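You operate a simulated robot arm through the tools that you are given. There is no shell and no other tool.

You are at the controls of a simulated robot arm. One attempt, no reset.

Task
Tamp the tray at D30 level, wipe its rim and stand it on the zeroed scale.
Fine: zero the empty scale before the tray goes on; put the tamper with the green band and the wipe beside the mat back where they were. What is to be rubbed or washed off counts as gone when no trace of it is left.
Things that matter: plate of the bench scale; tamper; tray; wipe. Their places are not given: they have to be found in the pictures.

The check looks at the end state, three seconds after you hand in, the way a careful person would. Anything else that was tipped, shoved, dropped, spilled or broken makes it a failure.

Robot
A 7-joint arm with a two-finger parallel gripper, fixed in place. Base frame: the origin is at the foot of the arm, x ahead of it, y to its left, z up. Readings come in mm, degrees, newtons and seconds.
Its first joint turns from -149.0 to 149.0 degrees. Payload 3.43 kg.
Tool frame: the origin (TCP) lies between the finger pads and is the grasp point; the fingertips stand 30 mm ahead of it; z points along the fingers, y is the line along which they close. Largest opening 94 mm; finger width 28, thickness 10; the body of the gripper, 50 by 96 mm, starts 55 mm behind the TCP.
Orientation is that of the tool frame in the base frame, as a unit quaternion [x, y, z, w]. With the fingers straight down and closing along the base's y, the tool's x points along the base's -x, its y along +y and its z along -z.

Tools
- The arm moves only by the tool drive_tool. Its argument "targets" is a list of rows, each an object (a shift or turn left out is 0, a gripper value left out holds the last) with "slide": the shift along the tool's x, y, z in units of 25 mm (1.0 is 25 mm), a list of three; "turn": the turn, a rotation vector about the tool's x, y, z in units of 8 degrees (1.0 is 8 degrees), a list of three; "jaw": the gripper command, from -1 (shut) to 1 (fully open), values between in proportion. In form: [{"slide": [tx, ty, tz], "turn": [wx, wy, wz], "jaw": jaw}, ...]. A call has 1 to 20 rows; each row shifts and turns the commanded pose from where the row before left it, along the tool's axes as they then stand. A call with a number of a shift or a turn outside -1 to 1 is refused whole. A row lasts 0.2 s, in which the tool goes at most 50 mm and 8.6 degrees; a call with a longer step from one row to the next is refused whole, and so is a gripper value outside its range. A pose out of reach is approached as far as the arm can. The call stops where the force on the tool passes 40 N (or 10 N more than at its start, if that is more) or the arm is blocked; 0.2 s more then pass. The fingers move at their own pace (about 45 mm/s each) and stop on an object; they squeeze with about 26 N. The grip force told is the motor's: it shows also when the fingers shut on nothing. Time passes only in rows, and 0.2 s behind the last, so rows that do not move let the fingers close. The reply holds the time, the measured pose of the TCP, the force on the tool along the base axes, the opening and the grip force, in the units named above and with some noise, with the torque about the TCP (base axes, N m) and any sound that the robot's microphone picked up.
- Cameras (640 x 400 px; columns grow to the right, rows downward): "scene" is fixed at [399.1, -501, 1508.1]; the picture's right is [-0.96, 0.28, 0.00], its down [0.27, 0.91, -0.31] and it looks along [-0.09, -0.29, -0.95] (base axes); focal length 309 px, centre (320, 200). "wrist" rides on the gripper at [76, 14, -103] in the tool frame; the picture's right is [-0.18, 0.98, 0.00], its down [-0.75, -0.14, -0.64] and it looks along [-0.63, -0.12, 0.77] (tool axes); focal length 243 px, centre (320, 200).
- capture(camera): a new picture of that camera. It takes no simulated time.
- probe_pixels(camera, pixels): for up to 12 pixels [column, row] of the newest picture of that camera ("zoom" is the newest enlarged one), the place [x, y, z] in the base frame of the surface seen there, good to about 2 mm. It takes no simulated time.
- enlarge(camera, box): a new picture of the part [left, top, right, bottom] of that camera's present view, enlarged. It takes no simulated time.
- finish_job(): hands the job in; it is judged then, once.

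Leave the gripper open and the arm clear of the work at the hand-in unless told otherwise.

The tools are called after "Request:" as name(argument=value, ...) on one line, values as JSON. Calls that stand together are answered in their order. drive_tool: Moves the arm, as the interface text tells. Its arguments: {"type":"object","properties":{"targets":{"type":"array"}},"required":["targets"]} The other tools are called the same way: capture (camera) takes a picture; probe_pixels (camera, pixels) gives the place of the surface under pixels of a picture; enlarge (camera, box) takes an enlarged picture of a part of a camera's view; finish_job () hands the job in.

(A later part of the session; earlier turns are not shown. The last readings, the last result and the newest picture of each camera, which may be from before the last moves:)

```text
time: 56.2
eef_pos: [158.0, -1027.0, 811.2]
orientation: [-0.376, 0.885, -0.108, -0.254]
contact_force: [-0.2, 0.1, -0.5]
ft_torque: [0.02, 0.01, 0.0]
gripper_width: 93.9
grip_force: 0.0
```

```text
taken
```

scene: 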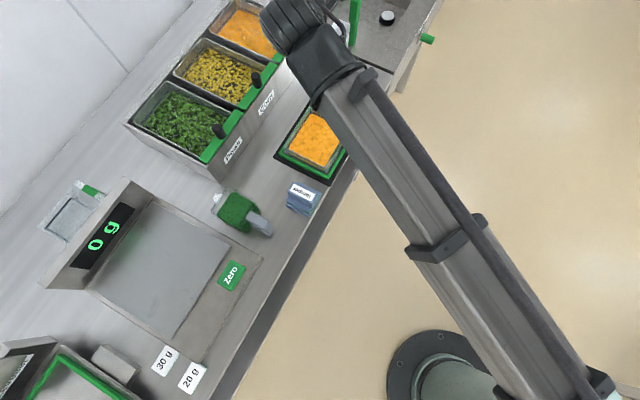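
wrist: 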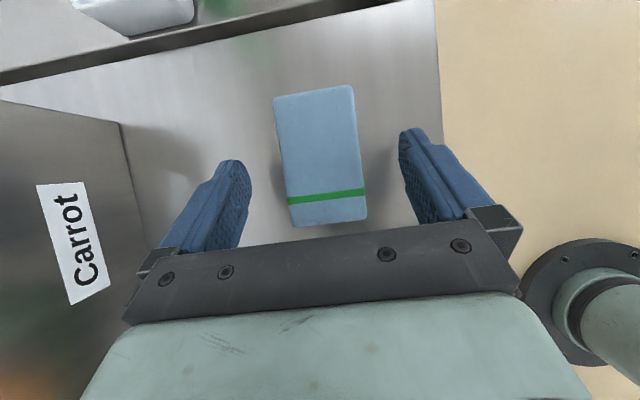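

Wipe is centred between the fingers. I'll go down 24 mm more (lowest finger corner ≈ 754) and close.

Request:
drive_tool(targets=[{"slide": [-0.3, 0, 0.475]}, {"slide": [-0.21, 0, 0.335]}, {}, {"jaw": -1}, {}, {}, {}, {}, {}, {}])

Request:
capture(camera="wrist")

```text
time: 58.4
eef_pos: [158.8, -1027.1, 787.6]
orientation: [-0.376, 0.885, -0.108, -0.253]
contact_force: [0.8, -0.7, -0.6]
ft_torque: [0.01, 0.03, -0.04]
gripper_width: 52.7
grip_force: 25.8
```

```text
taken
```

wrist: 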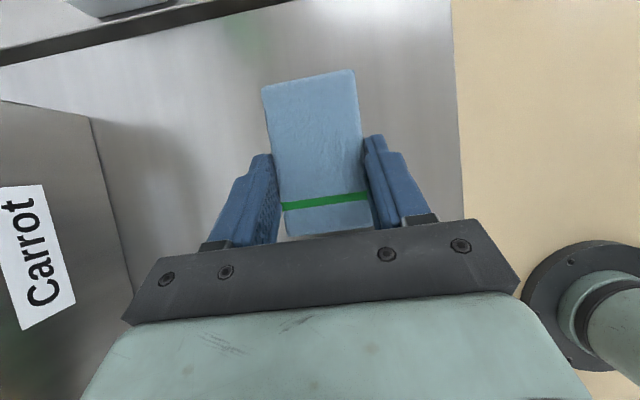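

Gripped at 52.7 mm. A small test lift next.

Request:
drive_tool(targets=[{"slide": [0.106, 0, -0.17]}, {"slide": [0.106, 0, -0.17]}, {"slide": [0.212, 0, -0.339]}, {}])

Request:
capture(camera="wrist")

```text
time: 59.4
eef_pos: [160.9, -1027.6, 809.4]
orientation: [-0.375, 0.885, -0.108, -0.254]
contact_force: [-0.9, 0.0, -0.2]
ft_torque: [-0.03, 0.02, 0.01]
gripper_width: 52.8
grip_force: 25.5
```

```text
taken
```

wrist: 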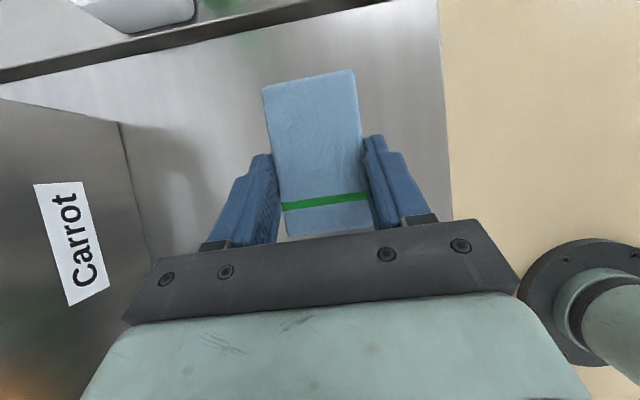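

The wipe lifts with the hand. I'll raise it clear of the handle and carry it over the front rim (TCP a≈-417, b≈766), still ~18 mm above the rim.

Request:
drive_tool(targets=[{"slide": [0.477, 0, -0.763]}, {"slide": [0.477, 0, -0.763]}, {"slide": [-0.807, 0.271, -0.5046]}, {"slide": [-0.807, 0.271, -0.5046]}, {"slide": [-0.807, 0.271, -0.5046]}, {"slide": [-0.807, 0.271, -0.5046]}, {"slide": [-0.807, 0.271, -0.5046]}, {"slide": [-0.807, 0.271, -0.5046]}, {"slide": [-0.807, 0.271, -0.5046]}, {"slide": [-0.807, 0.271, -0.5046]}, {"slide": [-0.807, 0.271, -0.5046]}, {}])

Request:
capture(camera="wrist")

Request:
enlarge(camera="scene", box=[260, 85, 388, 195])

```text
time: 62.0
eef_pos: [262.5, -831.7, 855.1]
orientation: [-0.376, 0.885, -0.108, -0.254]
contact_force: [-0.2, -0.3, -0.9]
ft_torque: [-0.02, 0.0, 0.01]
gripper_width: 52.7
grip_force: 25.8
```

```text
taken
```

wrist: 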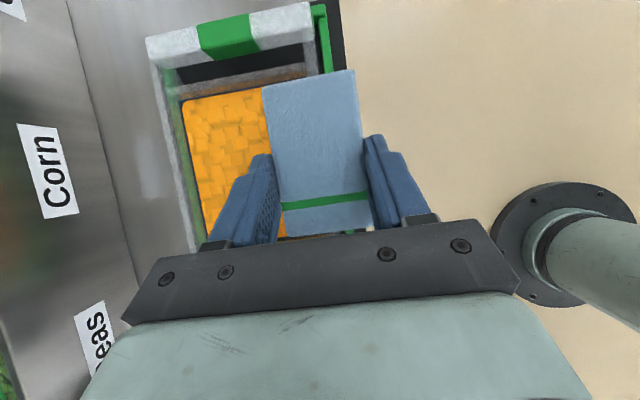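

```text
3.64 times, centred on (324, 140) of scene
```

zoom: 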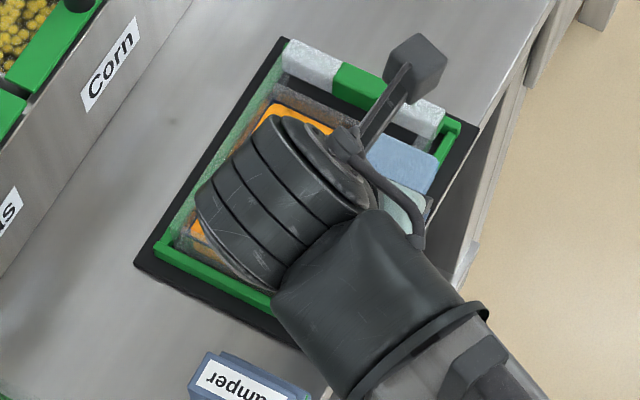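

The wipe is above the smeared front rim. I'll lower it to near contact and then in 1–2 mm steps.

Request:
drive_tool(targets=[{"slide": [-0.17, 0, 0.2715]}, {"slide": [-0.17, 0, 0.2715]}, {"slide": [-0.0424, 0, 0.0678]}, {}])

Request:
drive_tool(targets=[{"slide": [-0.0318, 0, 0.0509]}, {}])

Request:
drive_tool(targets=[{"slide": [-0.0318, 0, 0.0509]}, {}])

```text
time: 63.0
eef_pos: [262.5, -831.6, 837.3]
orientation: [-0.375, 0.885, -0.108, -0.254]
contact_force: [0.9, -0.5, -0.7]
ft_torque: [0.02, 0.01, 0.03]
gripper_width: 52.9
grip_force: 26.0
```

```text
time: 63.6
eef_pos: [263.3, -831.1, 834.7]
orientation: [-0.375, 0.885, -0.107, -0.254]
contact_force: [0.3, 0.0, -0.1]
ft_torque: [0.01, -0.02, 0.0]
gripper_width: 52.9
grip_force: 25.7
```

```text
time: 64.2
eef_pos: [263.6, -832.2, 834.3]
orientation: [-0.376, 0.885, -0.109, -0.254]
contact_force: [3.5, 0.3, 8.7]
ft_torque: [-0.01, -0.11, 0.05]
gripper_width: 52.6
grip_force: 26.0
```

Contact with 8.7 N on the rim at z≈834. I'll rub along the rim: +a 35 mm first.

Request:
drive_tool(targets=[{"slide": [-0.2968, 0, -0.1855]}, {"slide": [-0.2968, 0, -0.1855]}, {"slide": [-0.2968, 0, -0.1855]}, {"slide": [-0.2968, 0, -0.1855]}])

Request:
capture(camera="wrist")

```text
time: 65.2
eef_pos: [286.9, -807.5, 833.6]
orientation: [-0.375, 0.885, -0.109, -0.255]
contact_force: [-6.0, -7.4, 21.1]
ft_torque: [-0.59, 0.4, -0.01]
gripper_width: 53.0
grip_force: 26.7
```

```text
taken
```

wrist: 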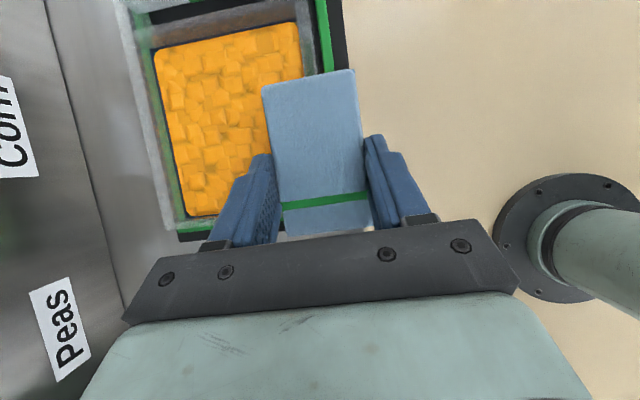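

Force rose to 21 N, so I'll ease up 0.8 mm and sweep back along -a by 84 mm.

Request:
drive_tool(targets=[{"slide": [0.017, 0, -0.027]}, {"slide": [0.356, 0, 0.2226]}, {"slide": [0.356, 0, 0.2226]}, {"slide": [0.356, 0, 0.2226]}, {"slide": [0.356, 0, 0.2226]}])

Request:
drive_tool(targets=[{"slide": [0.356, 0, 0.2226]}, {"slide": [0.356, 0, 0.2226]}, {"slide": [0.356, 0, 0.2226]}, {"slide": [0.356, 0, 0.2226]}])

Request:
capture(camera="wrist")

Request:
enlarge(camera="scene", box=[260, 85, 388, 195])

```text
time: 66.4
eef_pos: [257.9, -836.3, 834.1]
orientation: [-0.375, 0.885, -0.107, -0.253]
contact_force: [2.4, 2.4, 6.8]
ft_torque: [-0.02, -0.04, 0.05]
gripper_width: 52.8
grip_force: 26.3
```

```text
time: 67.4
eef_pos: [228.8, -867.0, 832.6]
orientation: [-0.376, 0.885, -0.108, -0.254]
contact_force: [1.9, 2.9, 7.7]
ft_torque: [0.02, -0.03, -0.04]
gripper_width: 53.0
grip_force: 26.0
```

```text
taken
```

wrist: 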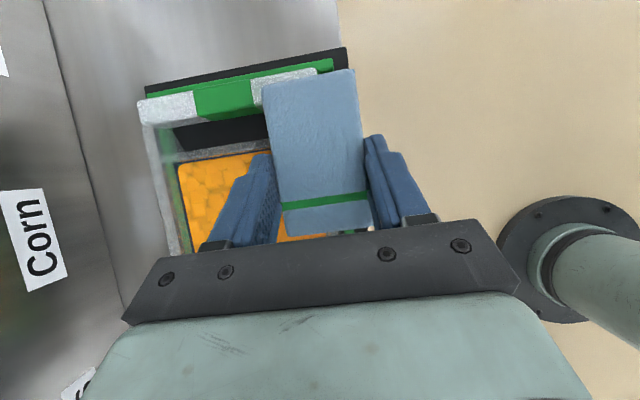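

```text
3.64 times, centred on (324, 140) of scene
```

zoom: 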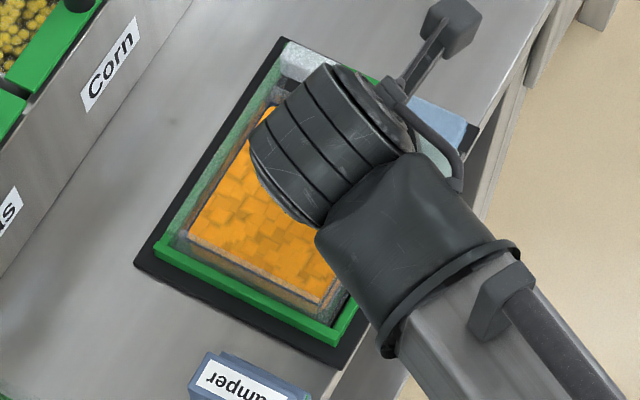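

Forces are fine (~8 N). One more full pass: +a 84 mm and back.

Request:
drive_tool(targets=[{"slide": [-0.356, 0, -0.2226]}, {"slide": [-0.356, 0, -0.2226]}, {"slide": [-0.356, 0, -0.2226]}, {"slide": [-0.356, 0, -0.2226]}, {"slide": [-0.356, 0, -0.2226]}, {"slide": [-0.356, 0, -0.2226]}, {"slide": [-0.356, 0, -0.2226]}, {"slide": [-0.356, 0, -0.2226]}])

Request:
drive_tool(targets=[{"slide": [0.356, 0, 0.2226]}, {"slide": [0.356, 0, 0.2226]}, {"slide": [0.356, 0, 0.2226]}, {"slide": [0.356, 0, 0.2226]}, {"slide": [0.356, 0, 0.2226]}, {"slide": [0.356, 0, 0.2226]}, {"slide": [0.356, 0, 0.2226]}, {"slide": [0.356, 0, 0.2226]}])

```text
time: 69.2
eef_pos: [288.2, -807.0, 832.5]
orientation: [-0.375, 0.884, -0.11, -0.255]
contact_force: [-7.0, -10.0, 27.3]
ft_torque: [-0.23, -0.19, -0.12]
gripper_width: 52.9
grip_force: 26.0
```

```text
time: 71.0
eef_pos: [227.6, -868.9, 833.4]
orientation: [-0.376, 0.885, -0.108, -0.253]
contact_force: [2.1, 3.4, 8.8]
ft_torque: [0.15, -0.13, -0.01]
gripper_width: 53.0
grip_force: 25.5
```

Now I'll lift off and move aside toward the front so the wrist camera can inspect the front rim.

Request:
drive_tool(targets=[{"slide": [0.265, 0, -0.424]}, {"slide": [0.53, 0, -0.848]}, {"slide": [0.53, 0.7, -0.848]}, {"slide": [0.53, 0.7, -0.848]}, {"slide": [0.53, 0.7, -0.848]}, {"slide": [0.53, 0.7, -0.848]}, {}])

Request:
capture(camera="wrist")

Request:
enlarge(camera="wrist", box=[150, 80, 300, 240])

```text
time: 72.6
eef_pos: [179.0, -816.6, 968.3]
orientation: [-0.376, 0.885, -0.109, -0.254]
contact_force: [0.3, -0.4, -0.3]
ft_torque: [0.04, 0.01, -0.02]
gripper_width: 52.8
grip_force: 26.0
```

```text
taken
```

wrist: 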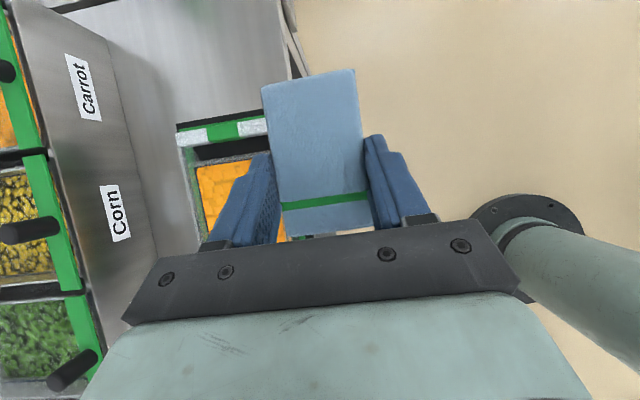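

```text
2.50 times, centred on (225, 160) of wrist
```

zoom: 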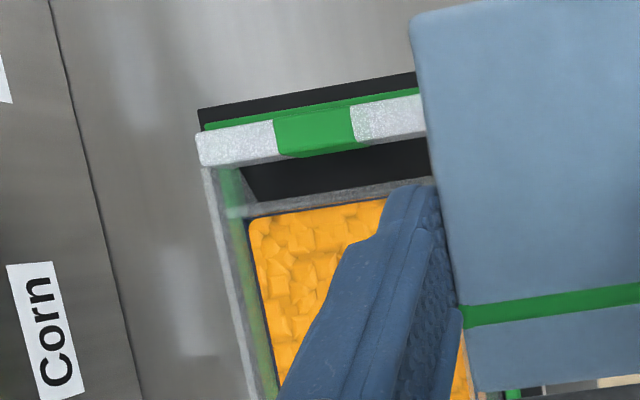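

The wipe hides the front rim here. I'll check whether the scene camera can see it.

Request:
capture(camera="scene")

Request:
enlarge(camera="scene", box=[300, 110, 372, 180])

```text
taken
```

scene: 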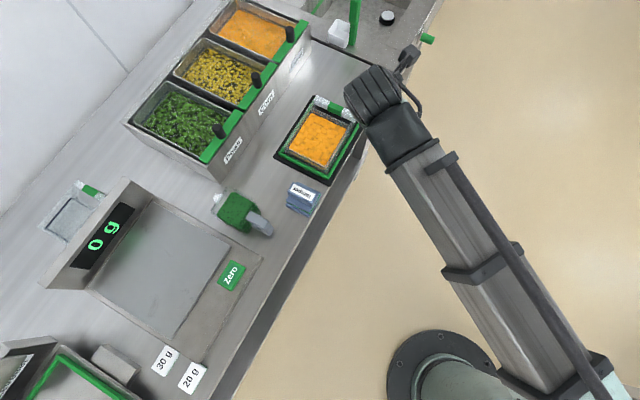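

```text
5.71 times, centred on (336, 145) of scene
```

zoom: 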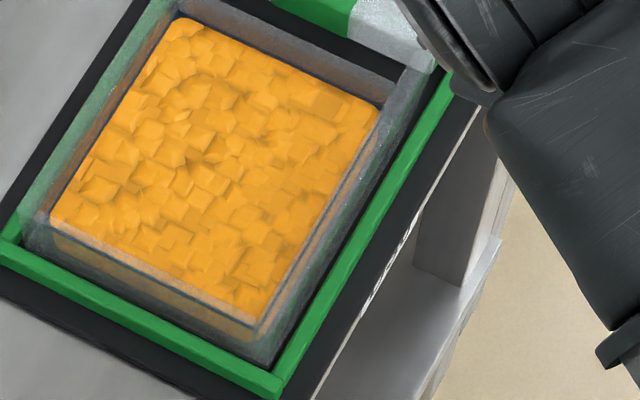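

The scene shows the front rim now without the dark green band, perhaps a trace near (345,215) of this zoom. I'll take the same 10× enlargement as before and probe it.

Request:
enlarge(camera="scene", box=[310, 120, 362, 170])

Request:
probe_pixels(camera="zoom", pixels=[[500, 100], [480, 130], [460, 160], [440, 190], [420, 220], [400, 250], [380, 280], [360, 310], [340, 340], [445, 175], [425, 205], [405, 235]])

```text
8.00 times, centred on (336, 145) of scene
```

zoom: 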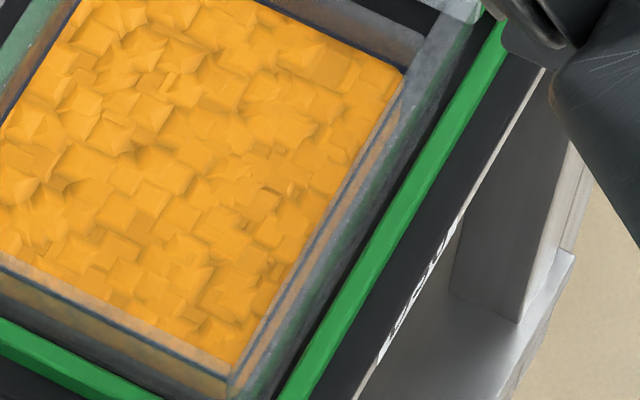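

```text
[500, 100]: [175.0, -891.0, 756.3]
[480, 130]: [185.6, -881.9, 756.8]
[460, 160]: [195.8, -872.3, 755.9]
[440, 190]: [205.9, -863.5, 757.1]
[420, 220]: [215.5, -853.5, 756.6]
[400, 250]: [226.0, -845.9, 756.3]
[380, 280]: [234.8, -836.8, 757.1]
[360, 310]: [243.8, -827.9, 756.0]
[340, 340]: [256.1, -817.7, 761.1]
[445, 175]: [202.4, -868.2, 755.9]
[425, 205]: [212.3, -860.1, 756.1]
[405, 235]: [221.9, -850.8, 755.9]
```

The band is gone. I'll probe right along the rim strip (zoom (410,110)…(265,345)) — a smear would read z≈797.

Request:
probe_pixels(camera="zoom", pixels=[[415, 105], [400, 132], [385, 157], [370, 182], [355, 207], [340, 232], [325, 257], [308, 285], [290, 312], [272, 340], [255, 368], [375, 195]])

Request:
probe_pixels(camera="zoom", pixels=[[425, 110], [410, 135], [395, 160], [380, 185], [365, 210], [350, 235], [335, 260], [318, 288], [300, 315], [282, 343], [265, 370], [385, 195]])

Request:
enlarge(camera="scene", box=[312, 145, 344, 170])

```text
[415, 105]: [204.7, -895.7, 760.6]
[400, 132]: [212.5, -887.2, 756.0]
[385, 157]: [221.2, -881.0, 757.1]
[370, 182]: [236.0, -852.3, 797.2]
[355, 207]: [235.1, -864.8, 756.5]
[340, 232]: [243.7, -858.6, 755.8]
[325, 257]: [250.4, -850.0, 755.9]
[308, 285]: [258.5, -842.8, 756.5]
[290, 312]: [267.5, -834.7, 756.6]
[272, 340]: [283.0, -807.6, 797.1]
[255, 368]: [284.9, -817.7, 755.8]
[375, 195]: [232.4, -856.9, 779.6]
```

```text
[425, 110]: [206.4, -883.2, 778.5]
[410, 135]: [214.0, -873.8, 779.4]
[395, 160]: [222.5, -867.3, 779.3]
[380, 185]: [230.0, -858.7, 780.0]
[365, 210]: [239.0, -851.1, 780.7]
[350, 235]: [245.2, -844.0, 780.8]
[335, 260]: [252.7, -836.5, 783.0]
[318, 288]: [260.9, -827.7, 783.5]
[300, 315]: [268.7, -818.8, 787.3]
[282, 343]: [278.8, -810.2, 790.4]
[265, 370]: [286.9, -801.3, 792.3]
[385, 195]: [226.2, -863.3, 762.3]
```

```text
16.00 times, centred on (328, 158) of scene
```

zoom: 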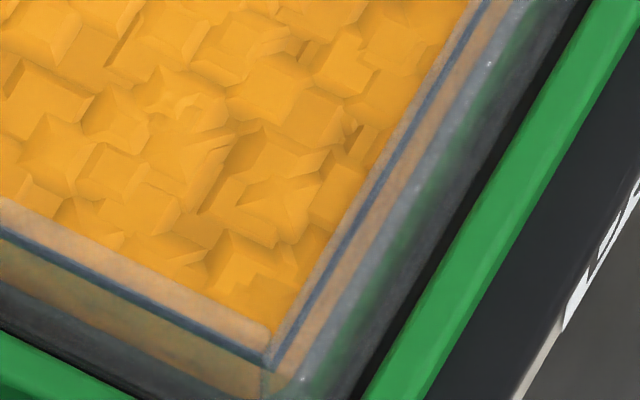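

A faint green remains along the outer side of the front wall in the 16× view; that may be the frame's reflection or residue. I'll probe it and, for comparison, the outer wall of the +a side.

Request:
probe_pixels(camera="zoom", pixels=[[460, 160], [440, 195], [420, 230], [400, 265], [380, 300], [350, 345], [520, 60], [60, 290], [100, 310], [150, 335], [100, 335], [200, 360]])

Request:
enlarge(camera="scene", box=[326, 118, 358, 143])

Request:
enlarge(camera="scene", box=[278, 100, 326, 165])

```text
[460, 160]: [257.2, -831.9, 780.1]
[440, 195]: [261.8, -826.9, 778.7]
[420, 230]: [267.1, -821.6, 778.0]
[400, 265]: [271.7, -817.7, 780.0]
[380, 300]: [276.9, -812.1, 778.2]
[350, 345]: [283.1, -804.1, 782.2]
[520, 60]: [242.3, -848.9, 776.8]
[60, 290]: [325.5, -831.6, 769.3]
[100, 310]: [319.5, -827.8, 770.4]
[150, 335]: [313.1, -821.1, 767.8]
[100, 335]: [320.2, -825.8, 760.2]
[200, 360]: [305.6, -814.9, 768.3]
```

```text
16.00 times, centred on (342, 130) of scene
```

zoom: 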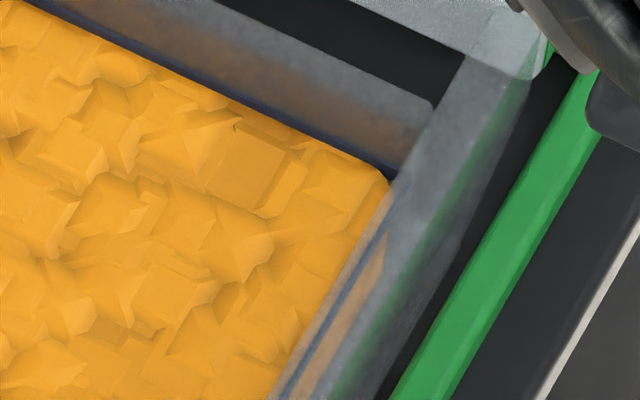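

```text
6.15 times, centred on (302, 132) of scene
```

zoom: 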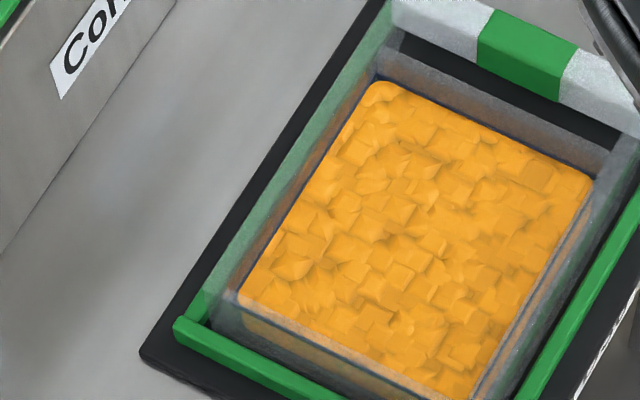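

The green tint on the outer face runs evenly right up to the handle, so it looks like the frame's reflection. To be sure, I'll move so the wrist camera sees the front rim left of the held wipe.

Request:
drive_tool(targets=[{"slide": [-0.886, 0.08, 0.013]}, {"slide": [-0.886, 0.08, 0.013]}, {"slide": [-0.886, 0.08, 0.013]}, {"slide": [-0.886, 0.08, 0.013]}, {"slide": [-0.886, 0.08, 0.013]}, {}])

Request:
capture(camera="wrist")

Request:
enlarge(camera="wrist", box=[100, 0, 290, 160])

```text
time: 74.0
eef_pos: [236.3, -744.2, 909.1]
orientation: [-0.376, 0.885, -0.108, -0.254]
contact_force: [-0.9, -0.2, 0.4]
ft_torque: [0.0, 0.0, -0.02]
gripper_width: 52.9
grip_force: 26.0
```

```text
taken
```

wrist: 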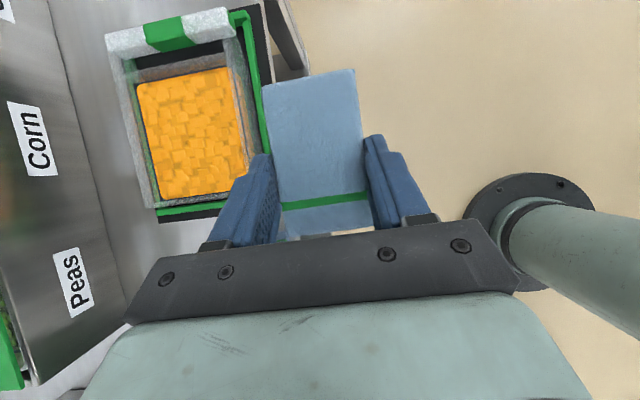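

```text
2.50 times, centred on (195, 80) of wrist
```

zoom: 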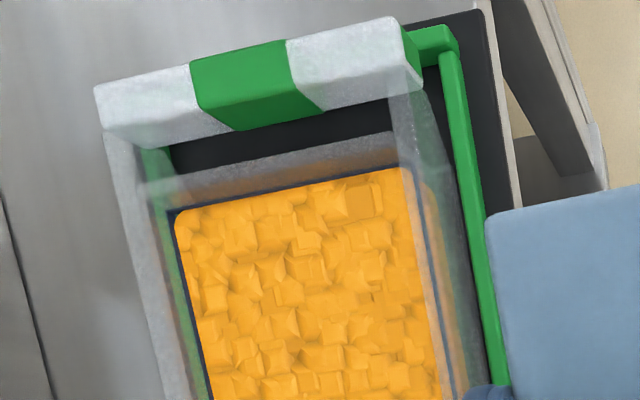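

The front rim is in view now. I'll enlarge it further.

Request:
enlarge(camera="wrist", box=[215, 30, 275, 100])

Request:
enlarge(camera="wrist", box=[215, 90, 275, 160])

Request:
enlarge(camera="wrist", box=[100, 40, 180, 220])

Request:
enlarge(camera="wrist", box=[140, 160, 260, 225])

```text
5.71 times, centred on (245, 65) of wrist
```

zoom: 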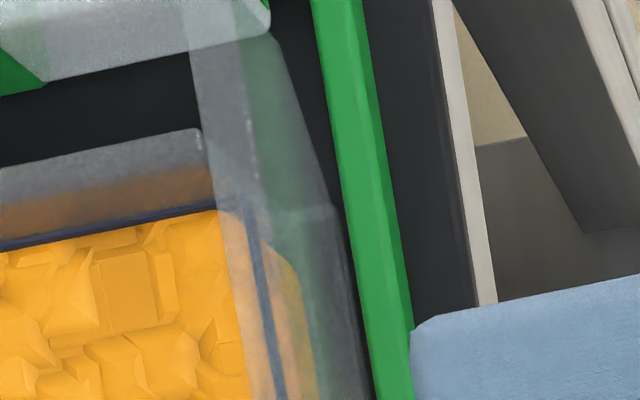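

```text
5.71 times, centred on (245, 125) of wrist
```

zoom: 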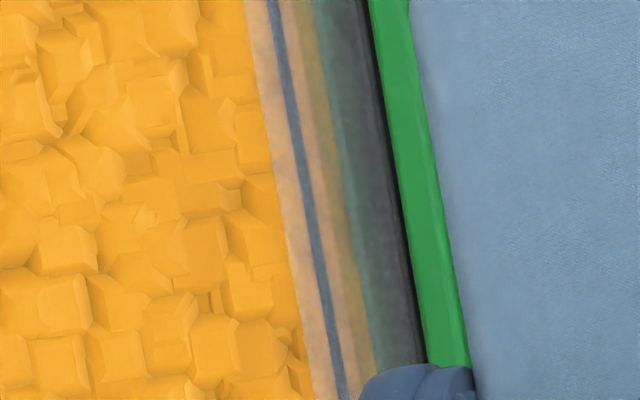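

```text
2.22 times, centred on (140, 130) of wrist
```

zoom: 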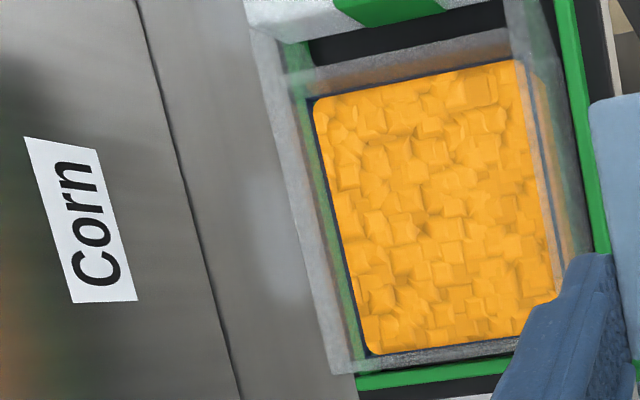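

```text
5.33 times, centred on (200, 192) of wrist
```

zoom: 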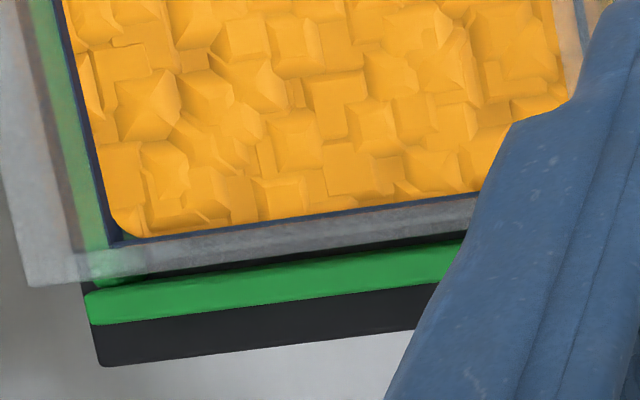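

The front rim's top looks clear. I'll probe along its top strip in this view for any leftover at z≈797.

Request:
probe_pixels(camera="wrist", pixels=[[229, 50], [232, 62], [234, 70], [236, 80], [238, 90], [240, 100], [241, 108], [243, 115], [245, 122], [247, 130], [249, 138], [251, 146]])

Request:
probe_pixels(camera="wrist", pixels=[[233, 62], [236, 70], [238, 78], [240, 86], [242, 94], [243, 102], [245, 110], [247, 118], [249, 126], [250, 133], [252, 140], [253, 147]])

```text
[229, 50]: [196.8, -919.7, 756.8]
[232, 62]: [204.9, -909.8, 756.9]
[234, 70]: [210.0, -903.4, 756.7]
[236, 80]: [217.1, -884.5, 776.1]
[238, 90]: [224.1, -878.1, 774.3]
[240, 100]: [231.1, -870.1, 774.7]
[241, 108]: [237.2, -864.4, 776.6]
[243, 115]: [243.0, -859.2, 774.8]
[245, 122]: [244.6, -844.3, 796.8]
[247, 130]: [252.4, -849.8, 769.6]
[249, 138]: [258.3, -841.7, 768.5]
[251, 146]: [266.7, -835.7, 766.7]
```

```text
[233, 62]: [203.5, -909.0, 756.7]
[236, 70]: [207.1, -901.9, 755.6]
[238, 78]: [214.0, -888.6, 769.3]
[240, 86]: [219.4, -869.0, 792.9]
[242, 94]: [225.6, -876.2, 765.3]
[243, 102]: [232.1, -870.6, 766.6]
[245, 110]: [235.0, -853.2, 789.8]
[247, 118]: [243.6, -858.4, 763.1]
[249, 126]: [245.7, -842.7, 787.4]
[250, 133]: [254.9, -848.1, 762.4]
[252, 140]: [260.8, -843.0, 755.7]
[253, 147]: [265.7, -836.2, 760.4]
```

No consistent hits at 797 remain: the smear is gone. I'll carry the wipe back to above its original spot.

Request:
drive_tool(targets=[{"slide": [0.8267, -0.6266, 0.8429]}, {"slide": [0.8267, -0.6266, 0.8429]}, {"slide": [0.8267, -0.6266, 0.8429]}, {"slide": [0.8267, -0.6266, 0.8429]}, {"slide": [0.8267, -0.6266, 0.8429]}, {"slide": [0.8267, -0.6266, 0.8429]}, {"slide": [0.8267, -0.6266, 0.8429]}, {"slide": [0.8267, -0.6266, 0.8429]}, {"slide": [0.8267, -0.6266, 0.8429]}, {}, {}])

Request:
capture(camera="wrist")

```text
time: 76.4
eef_pos: [156.4, -1030.6, 847.9]
orientation: [-0.375, 0.885, -0.107, -0.255]
contact_force: [-0.3, 0.0, -0.8]
ft_torque: [0.05, 0.01, -0.02]
gripper_width: 53.0
grip_force: 25.8
```

```text
taken
```

wrist: 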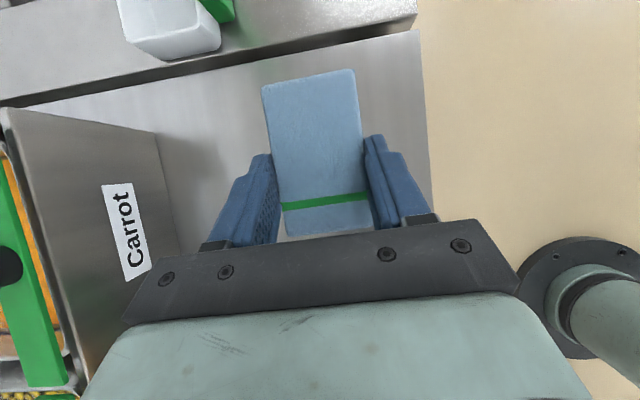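

Position is near home. I'll lower most of the way.

Request:
drive_tool(targets=[{"slide": [-0.3816, 0, 0.6106]}, {"slide": [-0.3816, 0, 0.6106]}, {"slide": [-0.2544, 0, 0.407]}, {}, {}])

Request:
drive_tool(targets=[{}])

Request:
capture(camera="wrist")

```text
time: 77.6
eef_pos: [157.9, -1029.3, 800.2]
orientation: [-0.375, 0.885, -0.108, -0.254]
contact_force: [0.1, -0.5, -0.5]
ft_torque: [0.0, -0.01, 0.0]
gripper_width: 52.9
grip_force: 25.6
```

```text
time: 78.0
eef_pos: [157.4, -1029.3, 800.4]
orientation: [-0.375, 0.885, -0.107, -0.254]
contact_force: [-0.2, 0.4, 0.3]
ft_torque: [-0.01, 0.03, 0.01]
gripper_width: 52.8
grip_force: 25.9
```

```text
taken
```

wrist: 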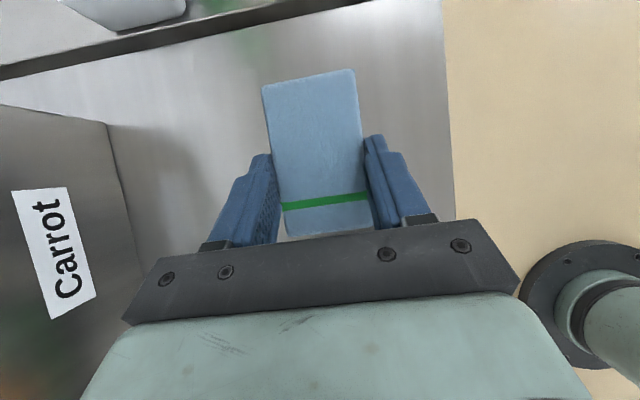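

About 12 mm left. I'll lower gently until it touches.

Request:
drive_tool(targets=[{"slide": [-0.051, 0, -0.032]}, {"slide": [-0.106, 0, 0.1696]}, {"slide": [-0.106, 0, 0.1696]}, {}])

Request:
drive_tool(targets=[{"slide": [-0.0212, 0, 0.0339]}, {}])

Request:
drive_tool(targets=[{"slide": [-0.0212, 0, 0.0339]}, {}])

```text
time: 79.0
eef_pos: [158.4, -1029.5, 790.0]
orientation: [-0.375, 0.885, -0.107, -0.254]
contact_force: [-0.3, 0.9, -0.5]
ft_torque: [0.0, -0.01, -0.01]
gripper_width: 52.9
grip_force: 26.1
```

```text
time: 79.6
eef_pos: [158.8, -1029.0, 788.7]
orientation: [-0.375, 0.885, -0.107, -0.254]
contact_force: [-0.7, -0.3, -0.9]
ft_torque: [0.01, -0.02, 0.01]
gripper_width: 52.8
grip_force: 26.1
```

```text
time: 80.2
eef_pos: [159.3, -1027.3, 788.7]
orientation: [-0.375, 0.885, -0.107, -0.255]
contact_force: [0.9, -0.1, 0.1]
ft_torque: [0.0, 0.0, 0.0]
gripper_width: 52.8
grip_force: 26.3
```

Request:
drive_tool(targets=[{"slide": [-0.0212, 0, 0.0339]}, {}])

Request:
drive_tool(targets=[{"slide": [-0.0212, 0, 0.0339]}, {}])

```text
time: 80.8
eef_pos: [158.5, -1027.8, 788.2]
orientation: [-0.376, 0.885, -0.108, -0.253]
contact_force: [1.6, 0.1, 3.5]
ft_torque: [0.14, -0.1, -0.01]
gripper_width: 53.1
grip_force: 25.8
```

```text
time: 81.4
eef_pos: [158.1, -1028.4, 788.3]
orientation: [-0.376, 0.885, -0.108, -0.255]
contact_force: [2.5, 1.5, 5.6]
ft_torque: [0.17, -0.18, -0.03]
gripper_width: 52.7
grip_force: 26.4
```

The wipe rests on the bench (5.6 N). I'll open and lift straight up.

Request:
drive_tool(targets=[{"jaw": 1}, {}, {}, {}, {"slide": [0.212, 0, -0.339]}, {"slide": [0.53, 0, -0.848]}, {"slide": [0.53, 0, -0.848]}, {"slide": [0.53, 0, -0.848]}, {"slide": [0.53, 0, -0.848]}, {}])

Request:
capture(camera="wrist")

Request:
probe_pixels(camera="wrist", pixels=[[326, 160], [310, 130], [345, 125], [340, 200], [320, 195]])

```text
time: 83.6
eef_pos: [161.5, -1027.1, 897.1]
orientation: [-0.376, 0.885, -0.108, -0.254]
contact_force: [-0.4, -0.5, -1.2]
ft_torque: [0.0, 0.02, 0.02]
gripper_width: 94.4
grip_force: 0.2
```

```text
taken
```

wrist: 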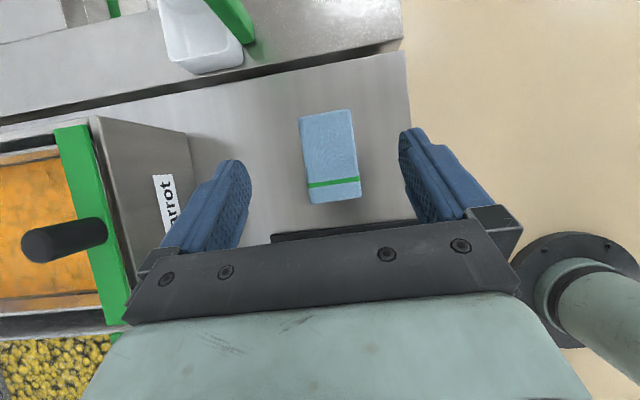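

```text
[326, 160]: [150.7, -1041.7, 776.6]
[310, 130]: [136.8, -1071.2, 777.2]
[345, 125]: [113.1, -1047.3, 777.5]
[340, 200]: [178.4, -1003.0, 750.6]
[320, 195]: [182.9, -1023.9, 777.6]
```

Wipe is back in place. Now I'll return to the earlier viewpoint over the tray and compare the rim picture.

Request:
drive_tool(targets=[{"slide": [-0.2744, 0.034, -0.9]}, {"slide": [-0.2744, 0.034, -0.9]}, {"slide": [-0.2744, 0.034, -0.9]}, {"slide": [-0.2744, 0.034, -0.9]}, {"slide": [-0.2744, 0.034, -0.9]}, {"slide": [-0.2744, 0.034, -0.9]}, {"slide": [-0.2744, 0.034, -0.9]}, {"slide": [-0.2744, 0.034, -0.9]}, {"slide": [-0.2744, 0.034, -0.9]}, {}])

Request:
capture(camera="wrist")

Request:
enlarge(camera="wrist", box=[350, 140, 414, 240])

Request:
enlarge(camera="wrist", box=[270, 95, 400, 240])

```text
time: 85.8
eef_pos: [266.8, -904.6, 1033.6]
orientation: [-0.376, 0.885, -0.108, -0.253]
contact_force: [0.4, -1.0, 0.5]
ft_torque: [0.0, 0.0, 0.0]
gripper_width: 94.1
grip_force: 0.1
```

```text
taken
```

wrist: 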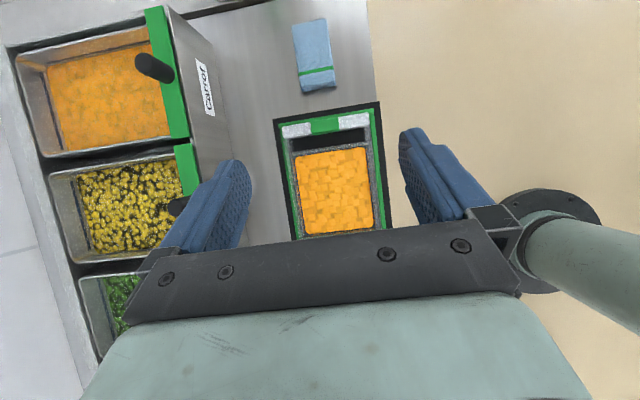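

```text
4.00 times, centred on (382, 190) of wrist
```

zoom: 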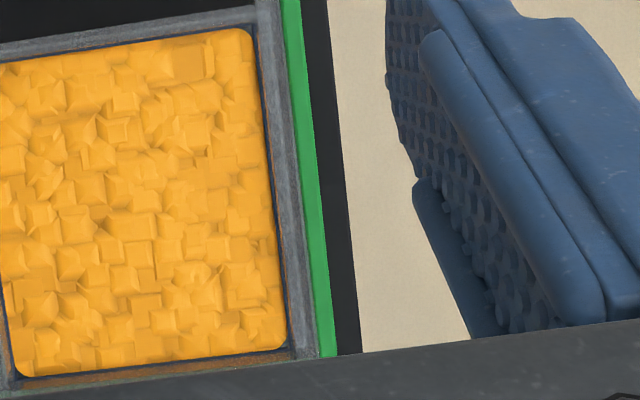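

```text
2.76 times, centred on (335, 168) of wrist
```

zoom: 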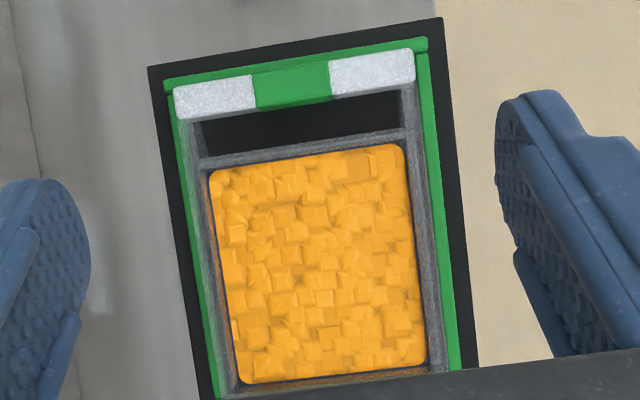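

The front rim is clean in this view. I'll move closer and toward +a to check the back and +a rims too.

Request:
drive_tool(targets=[{"slide": [-0.882, 0, 0.203]}, {"slide": [-0.882, 0, 0.203]}, {"slide": [-0.882, 0, 0.203]}, {"slide": [-0.882, 0, 0.203]}, {"slide": [-0.882, 0, 0.203]}, {}])

Request:
capture(camera="wrist")

Request:
enlarge(camera="wrist", box=[255, 40, 335, 200])

Request:
enlarge(camera="wrist", box=[280, 150, 400, 225])

Request:
enlarge(camera="wrist", box=[350, 50, 410, 200])

```text
time: 87.2
eef_pos: [320.3, -849.5, 955.4]
orientation: [-0.376, 0.884, -0.108, -0.254]
contact_force: [-0.3, -0.5, 0.7]
ft_torque: [0.0, -0.02, 0.0]
gripper_width: 93.7
grip_force: 0.1
```

```text
taken
```

wrist: 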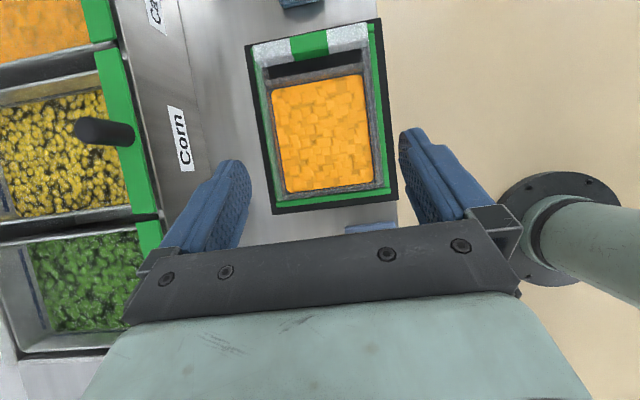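

```text
2.50 times, centred on (295, 120) of wrist
```

zoom: 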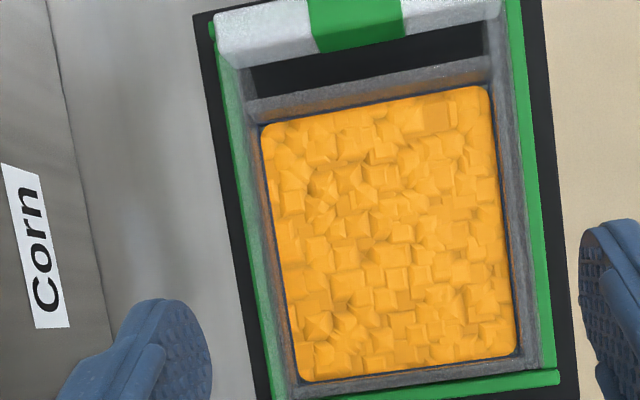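

```text
5.33 times, centred on (340, 188) of wrist
```

zoom: 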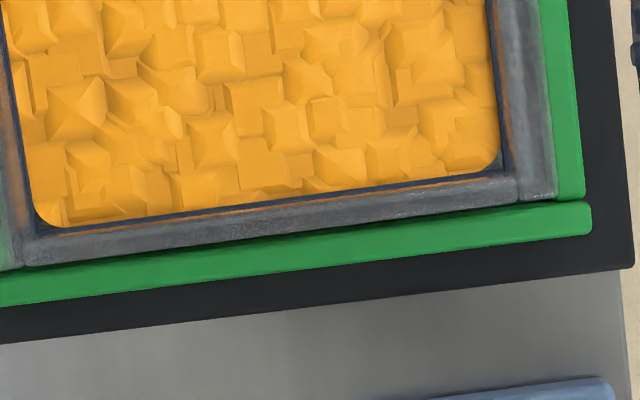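

```text
2.67 times, centred on (380, 125) of wrist
```

zoom: 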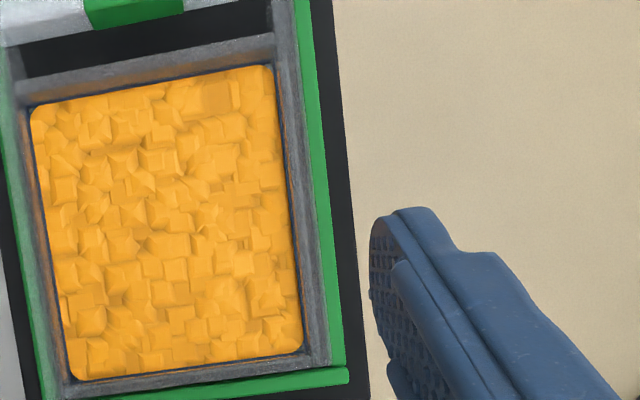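

All four rims look clean and the carrot is level. Now for the tray: its handle bar spans a≈-547…-527 (20 mm), centre ≈ (221,-960), with a ~19 mm gap to the tray body. I'll straighten the tool, turn it +90° so it closes across the bar, tilt 8° outward for reach, and pre-set the jaws to ~28 mm.

Request:
drive_tool(targets=[{"turn": [0, -1, 0], "jaw": -0.4}, {"turn": [0, -1, 0]}, {"turn": [0, -1, 0]}, {"turn": [0, -1, 0]}, {"turn": [0, 0, 1]}, {"turn": [0, 0, 1]}, {"turn": [0, 0, 1]}, {"turn": [0, 0, 1]}, {"turn": [0, 0, 1]}, {"turn": [0, 0, 1]}, {"turn": [0, 0, 1]}, {"turn": [0, 0, 1]}, {"turn": [0, 0, 1]}, {"turn": [0, 0, 1]}, {"turn": [0, 0, 1]}, {"turn": [0, 0, 0.25]}, {"turn": [0, -1, 0]}, {}])

Request:
capture(camera="wrist")

Request:
capture(camera="scene")

```text
time: 91.0
eef_pos: [321.1, -848.9, 954.9]
orientation: [0.374, 0.925, -0.027, 0.066]
contact_force: [-0.5, -0.1, 0.4]
ft_torque: [0.01, 0.01, -0.01]
gripper_width: 28.4
grip_force: 0.0
```

```text
taken
```

wrist: 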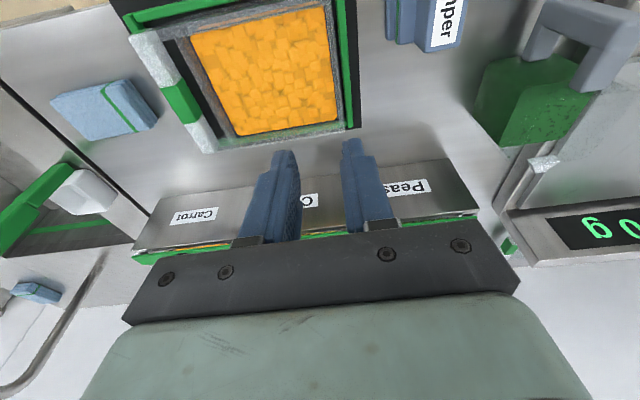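

```text
taken
```

scene: 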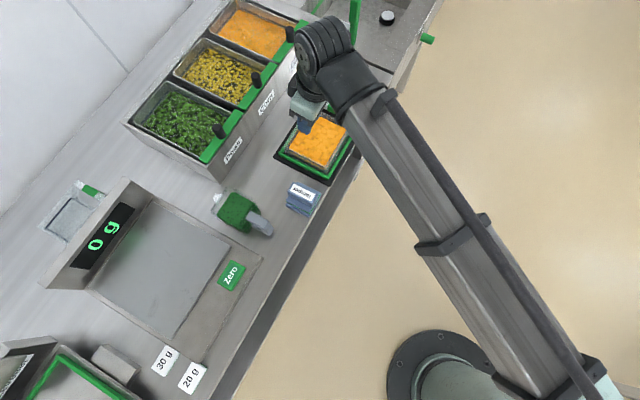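

Tilt and jaw (28 mm) are set. I'll move over the handle bar at z≈880.

Request:
drive_tool(targets=[{"slide": [0.036, -0.997, 0.5]}, {"slide": [0.036, -0.997, 0.5]}, {"slide": [0.036, -0.997, 0.5]}, {"slide": [0.036, -0.997, 0.5]}, {"slide": [0.036, -0.997, 0.5]}, {"slide": [0.036, -0.997, 0.5]}, {}])

Request:
capture(camera="wrist")

Request:
enlarge(camera="wrist", box=[250, 20, 410, 160])

```text
time: 92.6
eef_pos: [220.5, -959.6, 879.0]
orientation: [0.373, 0.925, -0.026, 0.065]
contact_force: [0.3, -0.6, -1.0]
ft_torque: [-0.01, -0.03, -0.03]
gripper_width: 28.3
grip_force: 0.0
```

```text
taken
```

wrist: 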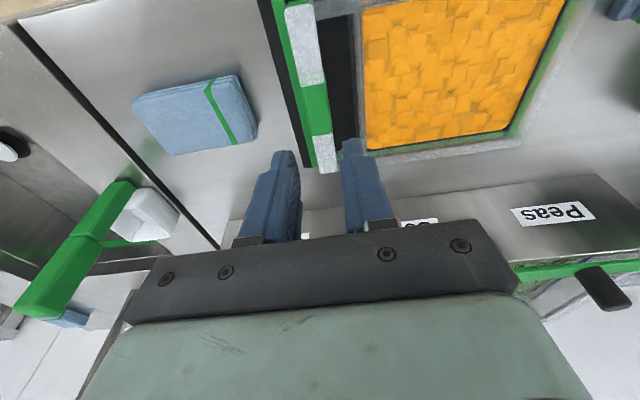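

```text
2.86 times, centred on (330, 90) of wrist
```

zoom: 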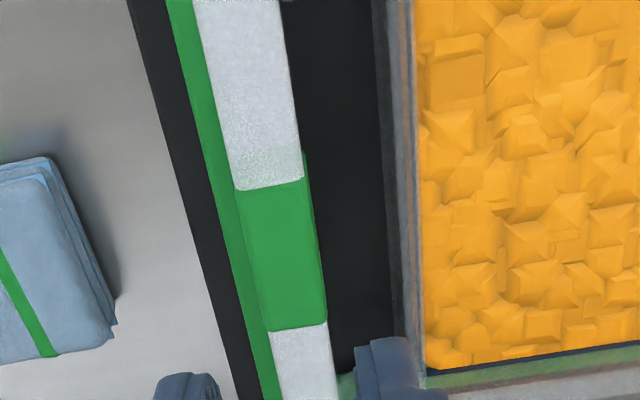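

The bar's green section centre (317,110) coincides with my projected aim point (317,110). I'll descend 55 mm and check.

Request:
drive_tool(targets=[{"slide": [0.1046, 0, 0.726]}, {"slide": [0.1046, 0, 0.726]}, {"slide": [0.1046, 0, 0.726]}, {}])

Request:
capture(camera="wrist")

Request:
enlarge(camera="wrist", box=[240, 80, 400, 240])

```text
time: 93.6
eef_pos: [220.7, -959.8, 824.2]
orientation: [0.374, 0.925, -0.027, 0.064]
contact_force: [-0.6, 1.0, 1.1]
ft_torque: [0.01, -0.03, 0.0]
gripper_width: 28.2
grip_force: 0.1
```

```text
taken
```

wrist: 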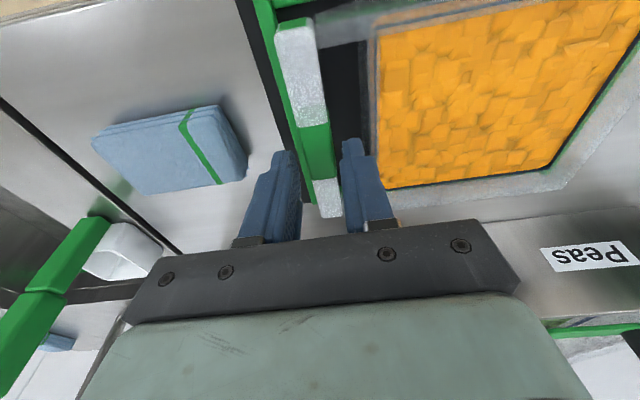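

```text
2.50 times, centred on (320, 160) of wrist
```

zoom: 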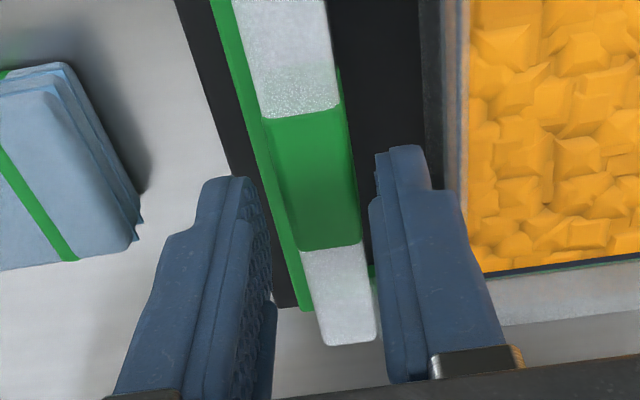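

The fingers straddle the bar; the inner one is about 3 mm from the tray wall. I'll narrow the jaws to ~24 mm and descend the last 18 mm slowly.

Request:
drive_tool(targets=[{"jaw": -0.48}, {"slide": [0.034, 0, 0.238]}, {"slide": [0.034, 0, 0.238]}, {"slide": [0.034, 0, 0.238]}, {}])

Request:
capture(camera="wrist")

Request:
enlarge(camera="wrist", box=[240, 80, 400, 240])

```text
time: 94.8
eef_pos: [219.1, -959.0, 805.7]
orientation: [0.374, 0.925, -0.025, 0.065]
contact_force: [1.3, 1.5, -0.6]
ft_torque: [0.0, -0.02, 0.01]
gripper_width: 24.5
grip_force: 0.1
```

```text
taken
```

wrist: 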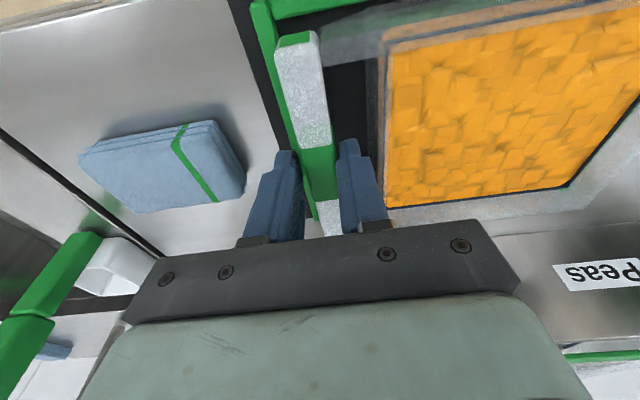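

```text
2.50 times, centred on (320, 160) of wrist
```

zoom: 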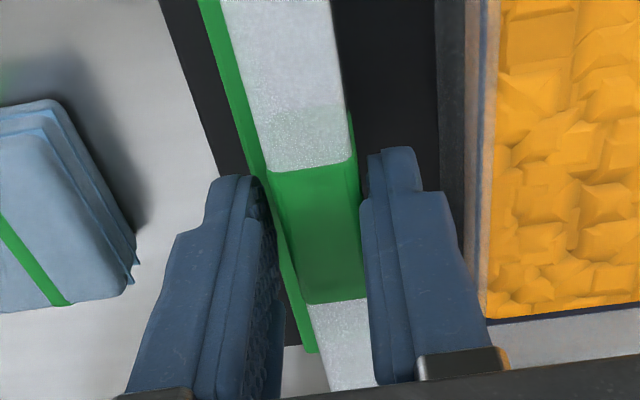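

Fingers are beside the bar on the green section. Closing now.

Request:
drive_tool(targets=[{"slide": [0.01, 0, 0.07]}, {"jaw": -1}, {}, {}, {}])

Request:
drive_tool(targets=[{"slide": [-0.0057, 0, -0.0396]}, {"slide": [-0.0114, 0, -0.0792]}, {"slide": [-0.0114, 0, -0.0792]}, {}])

Request:
capture(camera="wrist")

Request:
enlarge(camera="scene", box=[260, 80, 388, 190])

```text
time: 96.0
eef_pos: [220.3, -959.7, 805.1]
orientation: [0.373, 0.925, -0.027, 0.065]
contact_force: [0.9, -0.6, 1.7]
ft_torque: [-0.03, -0.09, -0.06]
gripper_width: 17.6
grip_force: 26.1
```

```text
time: 97.0
eef_pos: [219.0, -960.0, 808.5]
orientation: [0.374, 0.925, -0.026, 0.065]
contact_force: [-0.3, 0.7, -2.7]
ft_torque: [-0.17, 0.17, -0.01]
gripper_width: 17.4
grip_force: 25.7
```

```text
taken
```

wrist: 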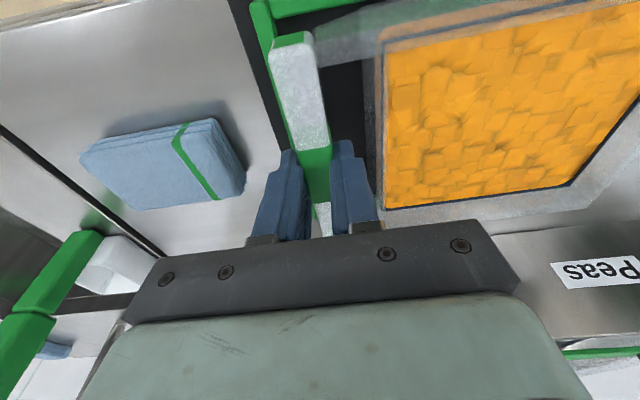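

```text
3.64 times, centred on (324, 135) of scene
```

zoom: 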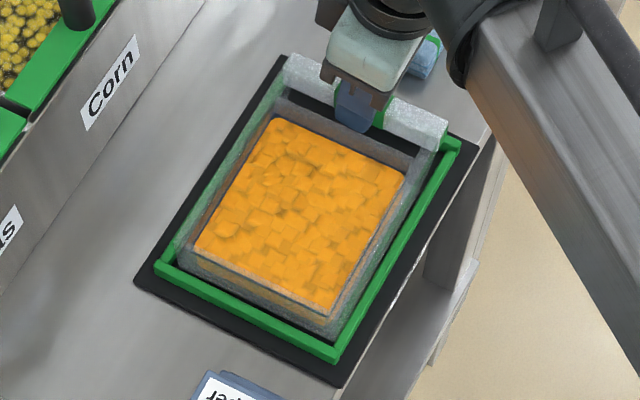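

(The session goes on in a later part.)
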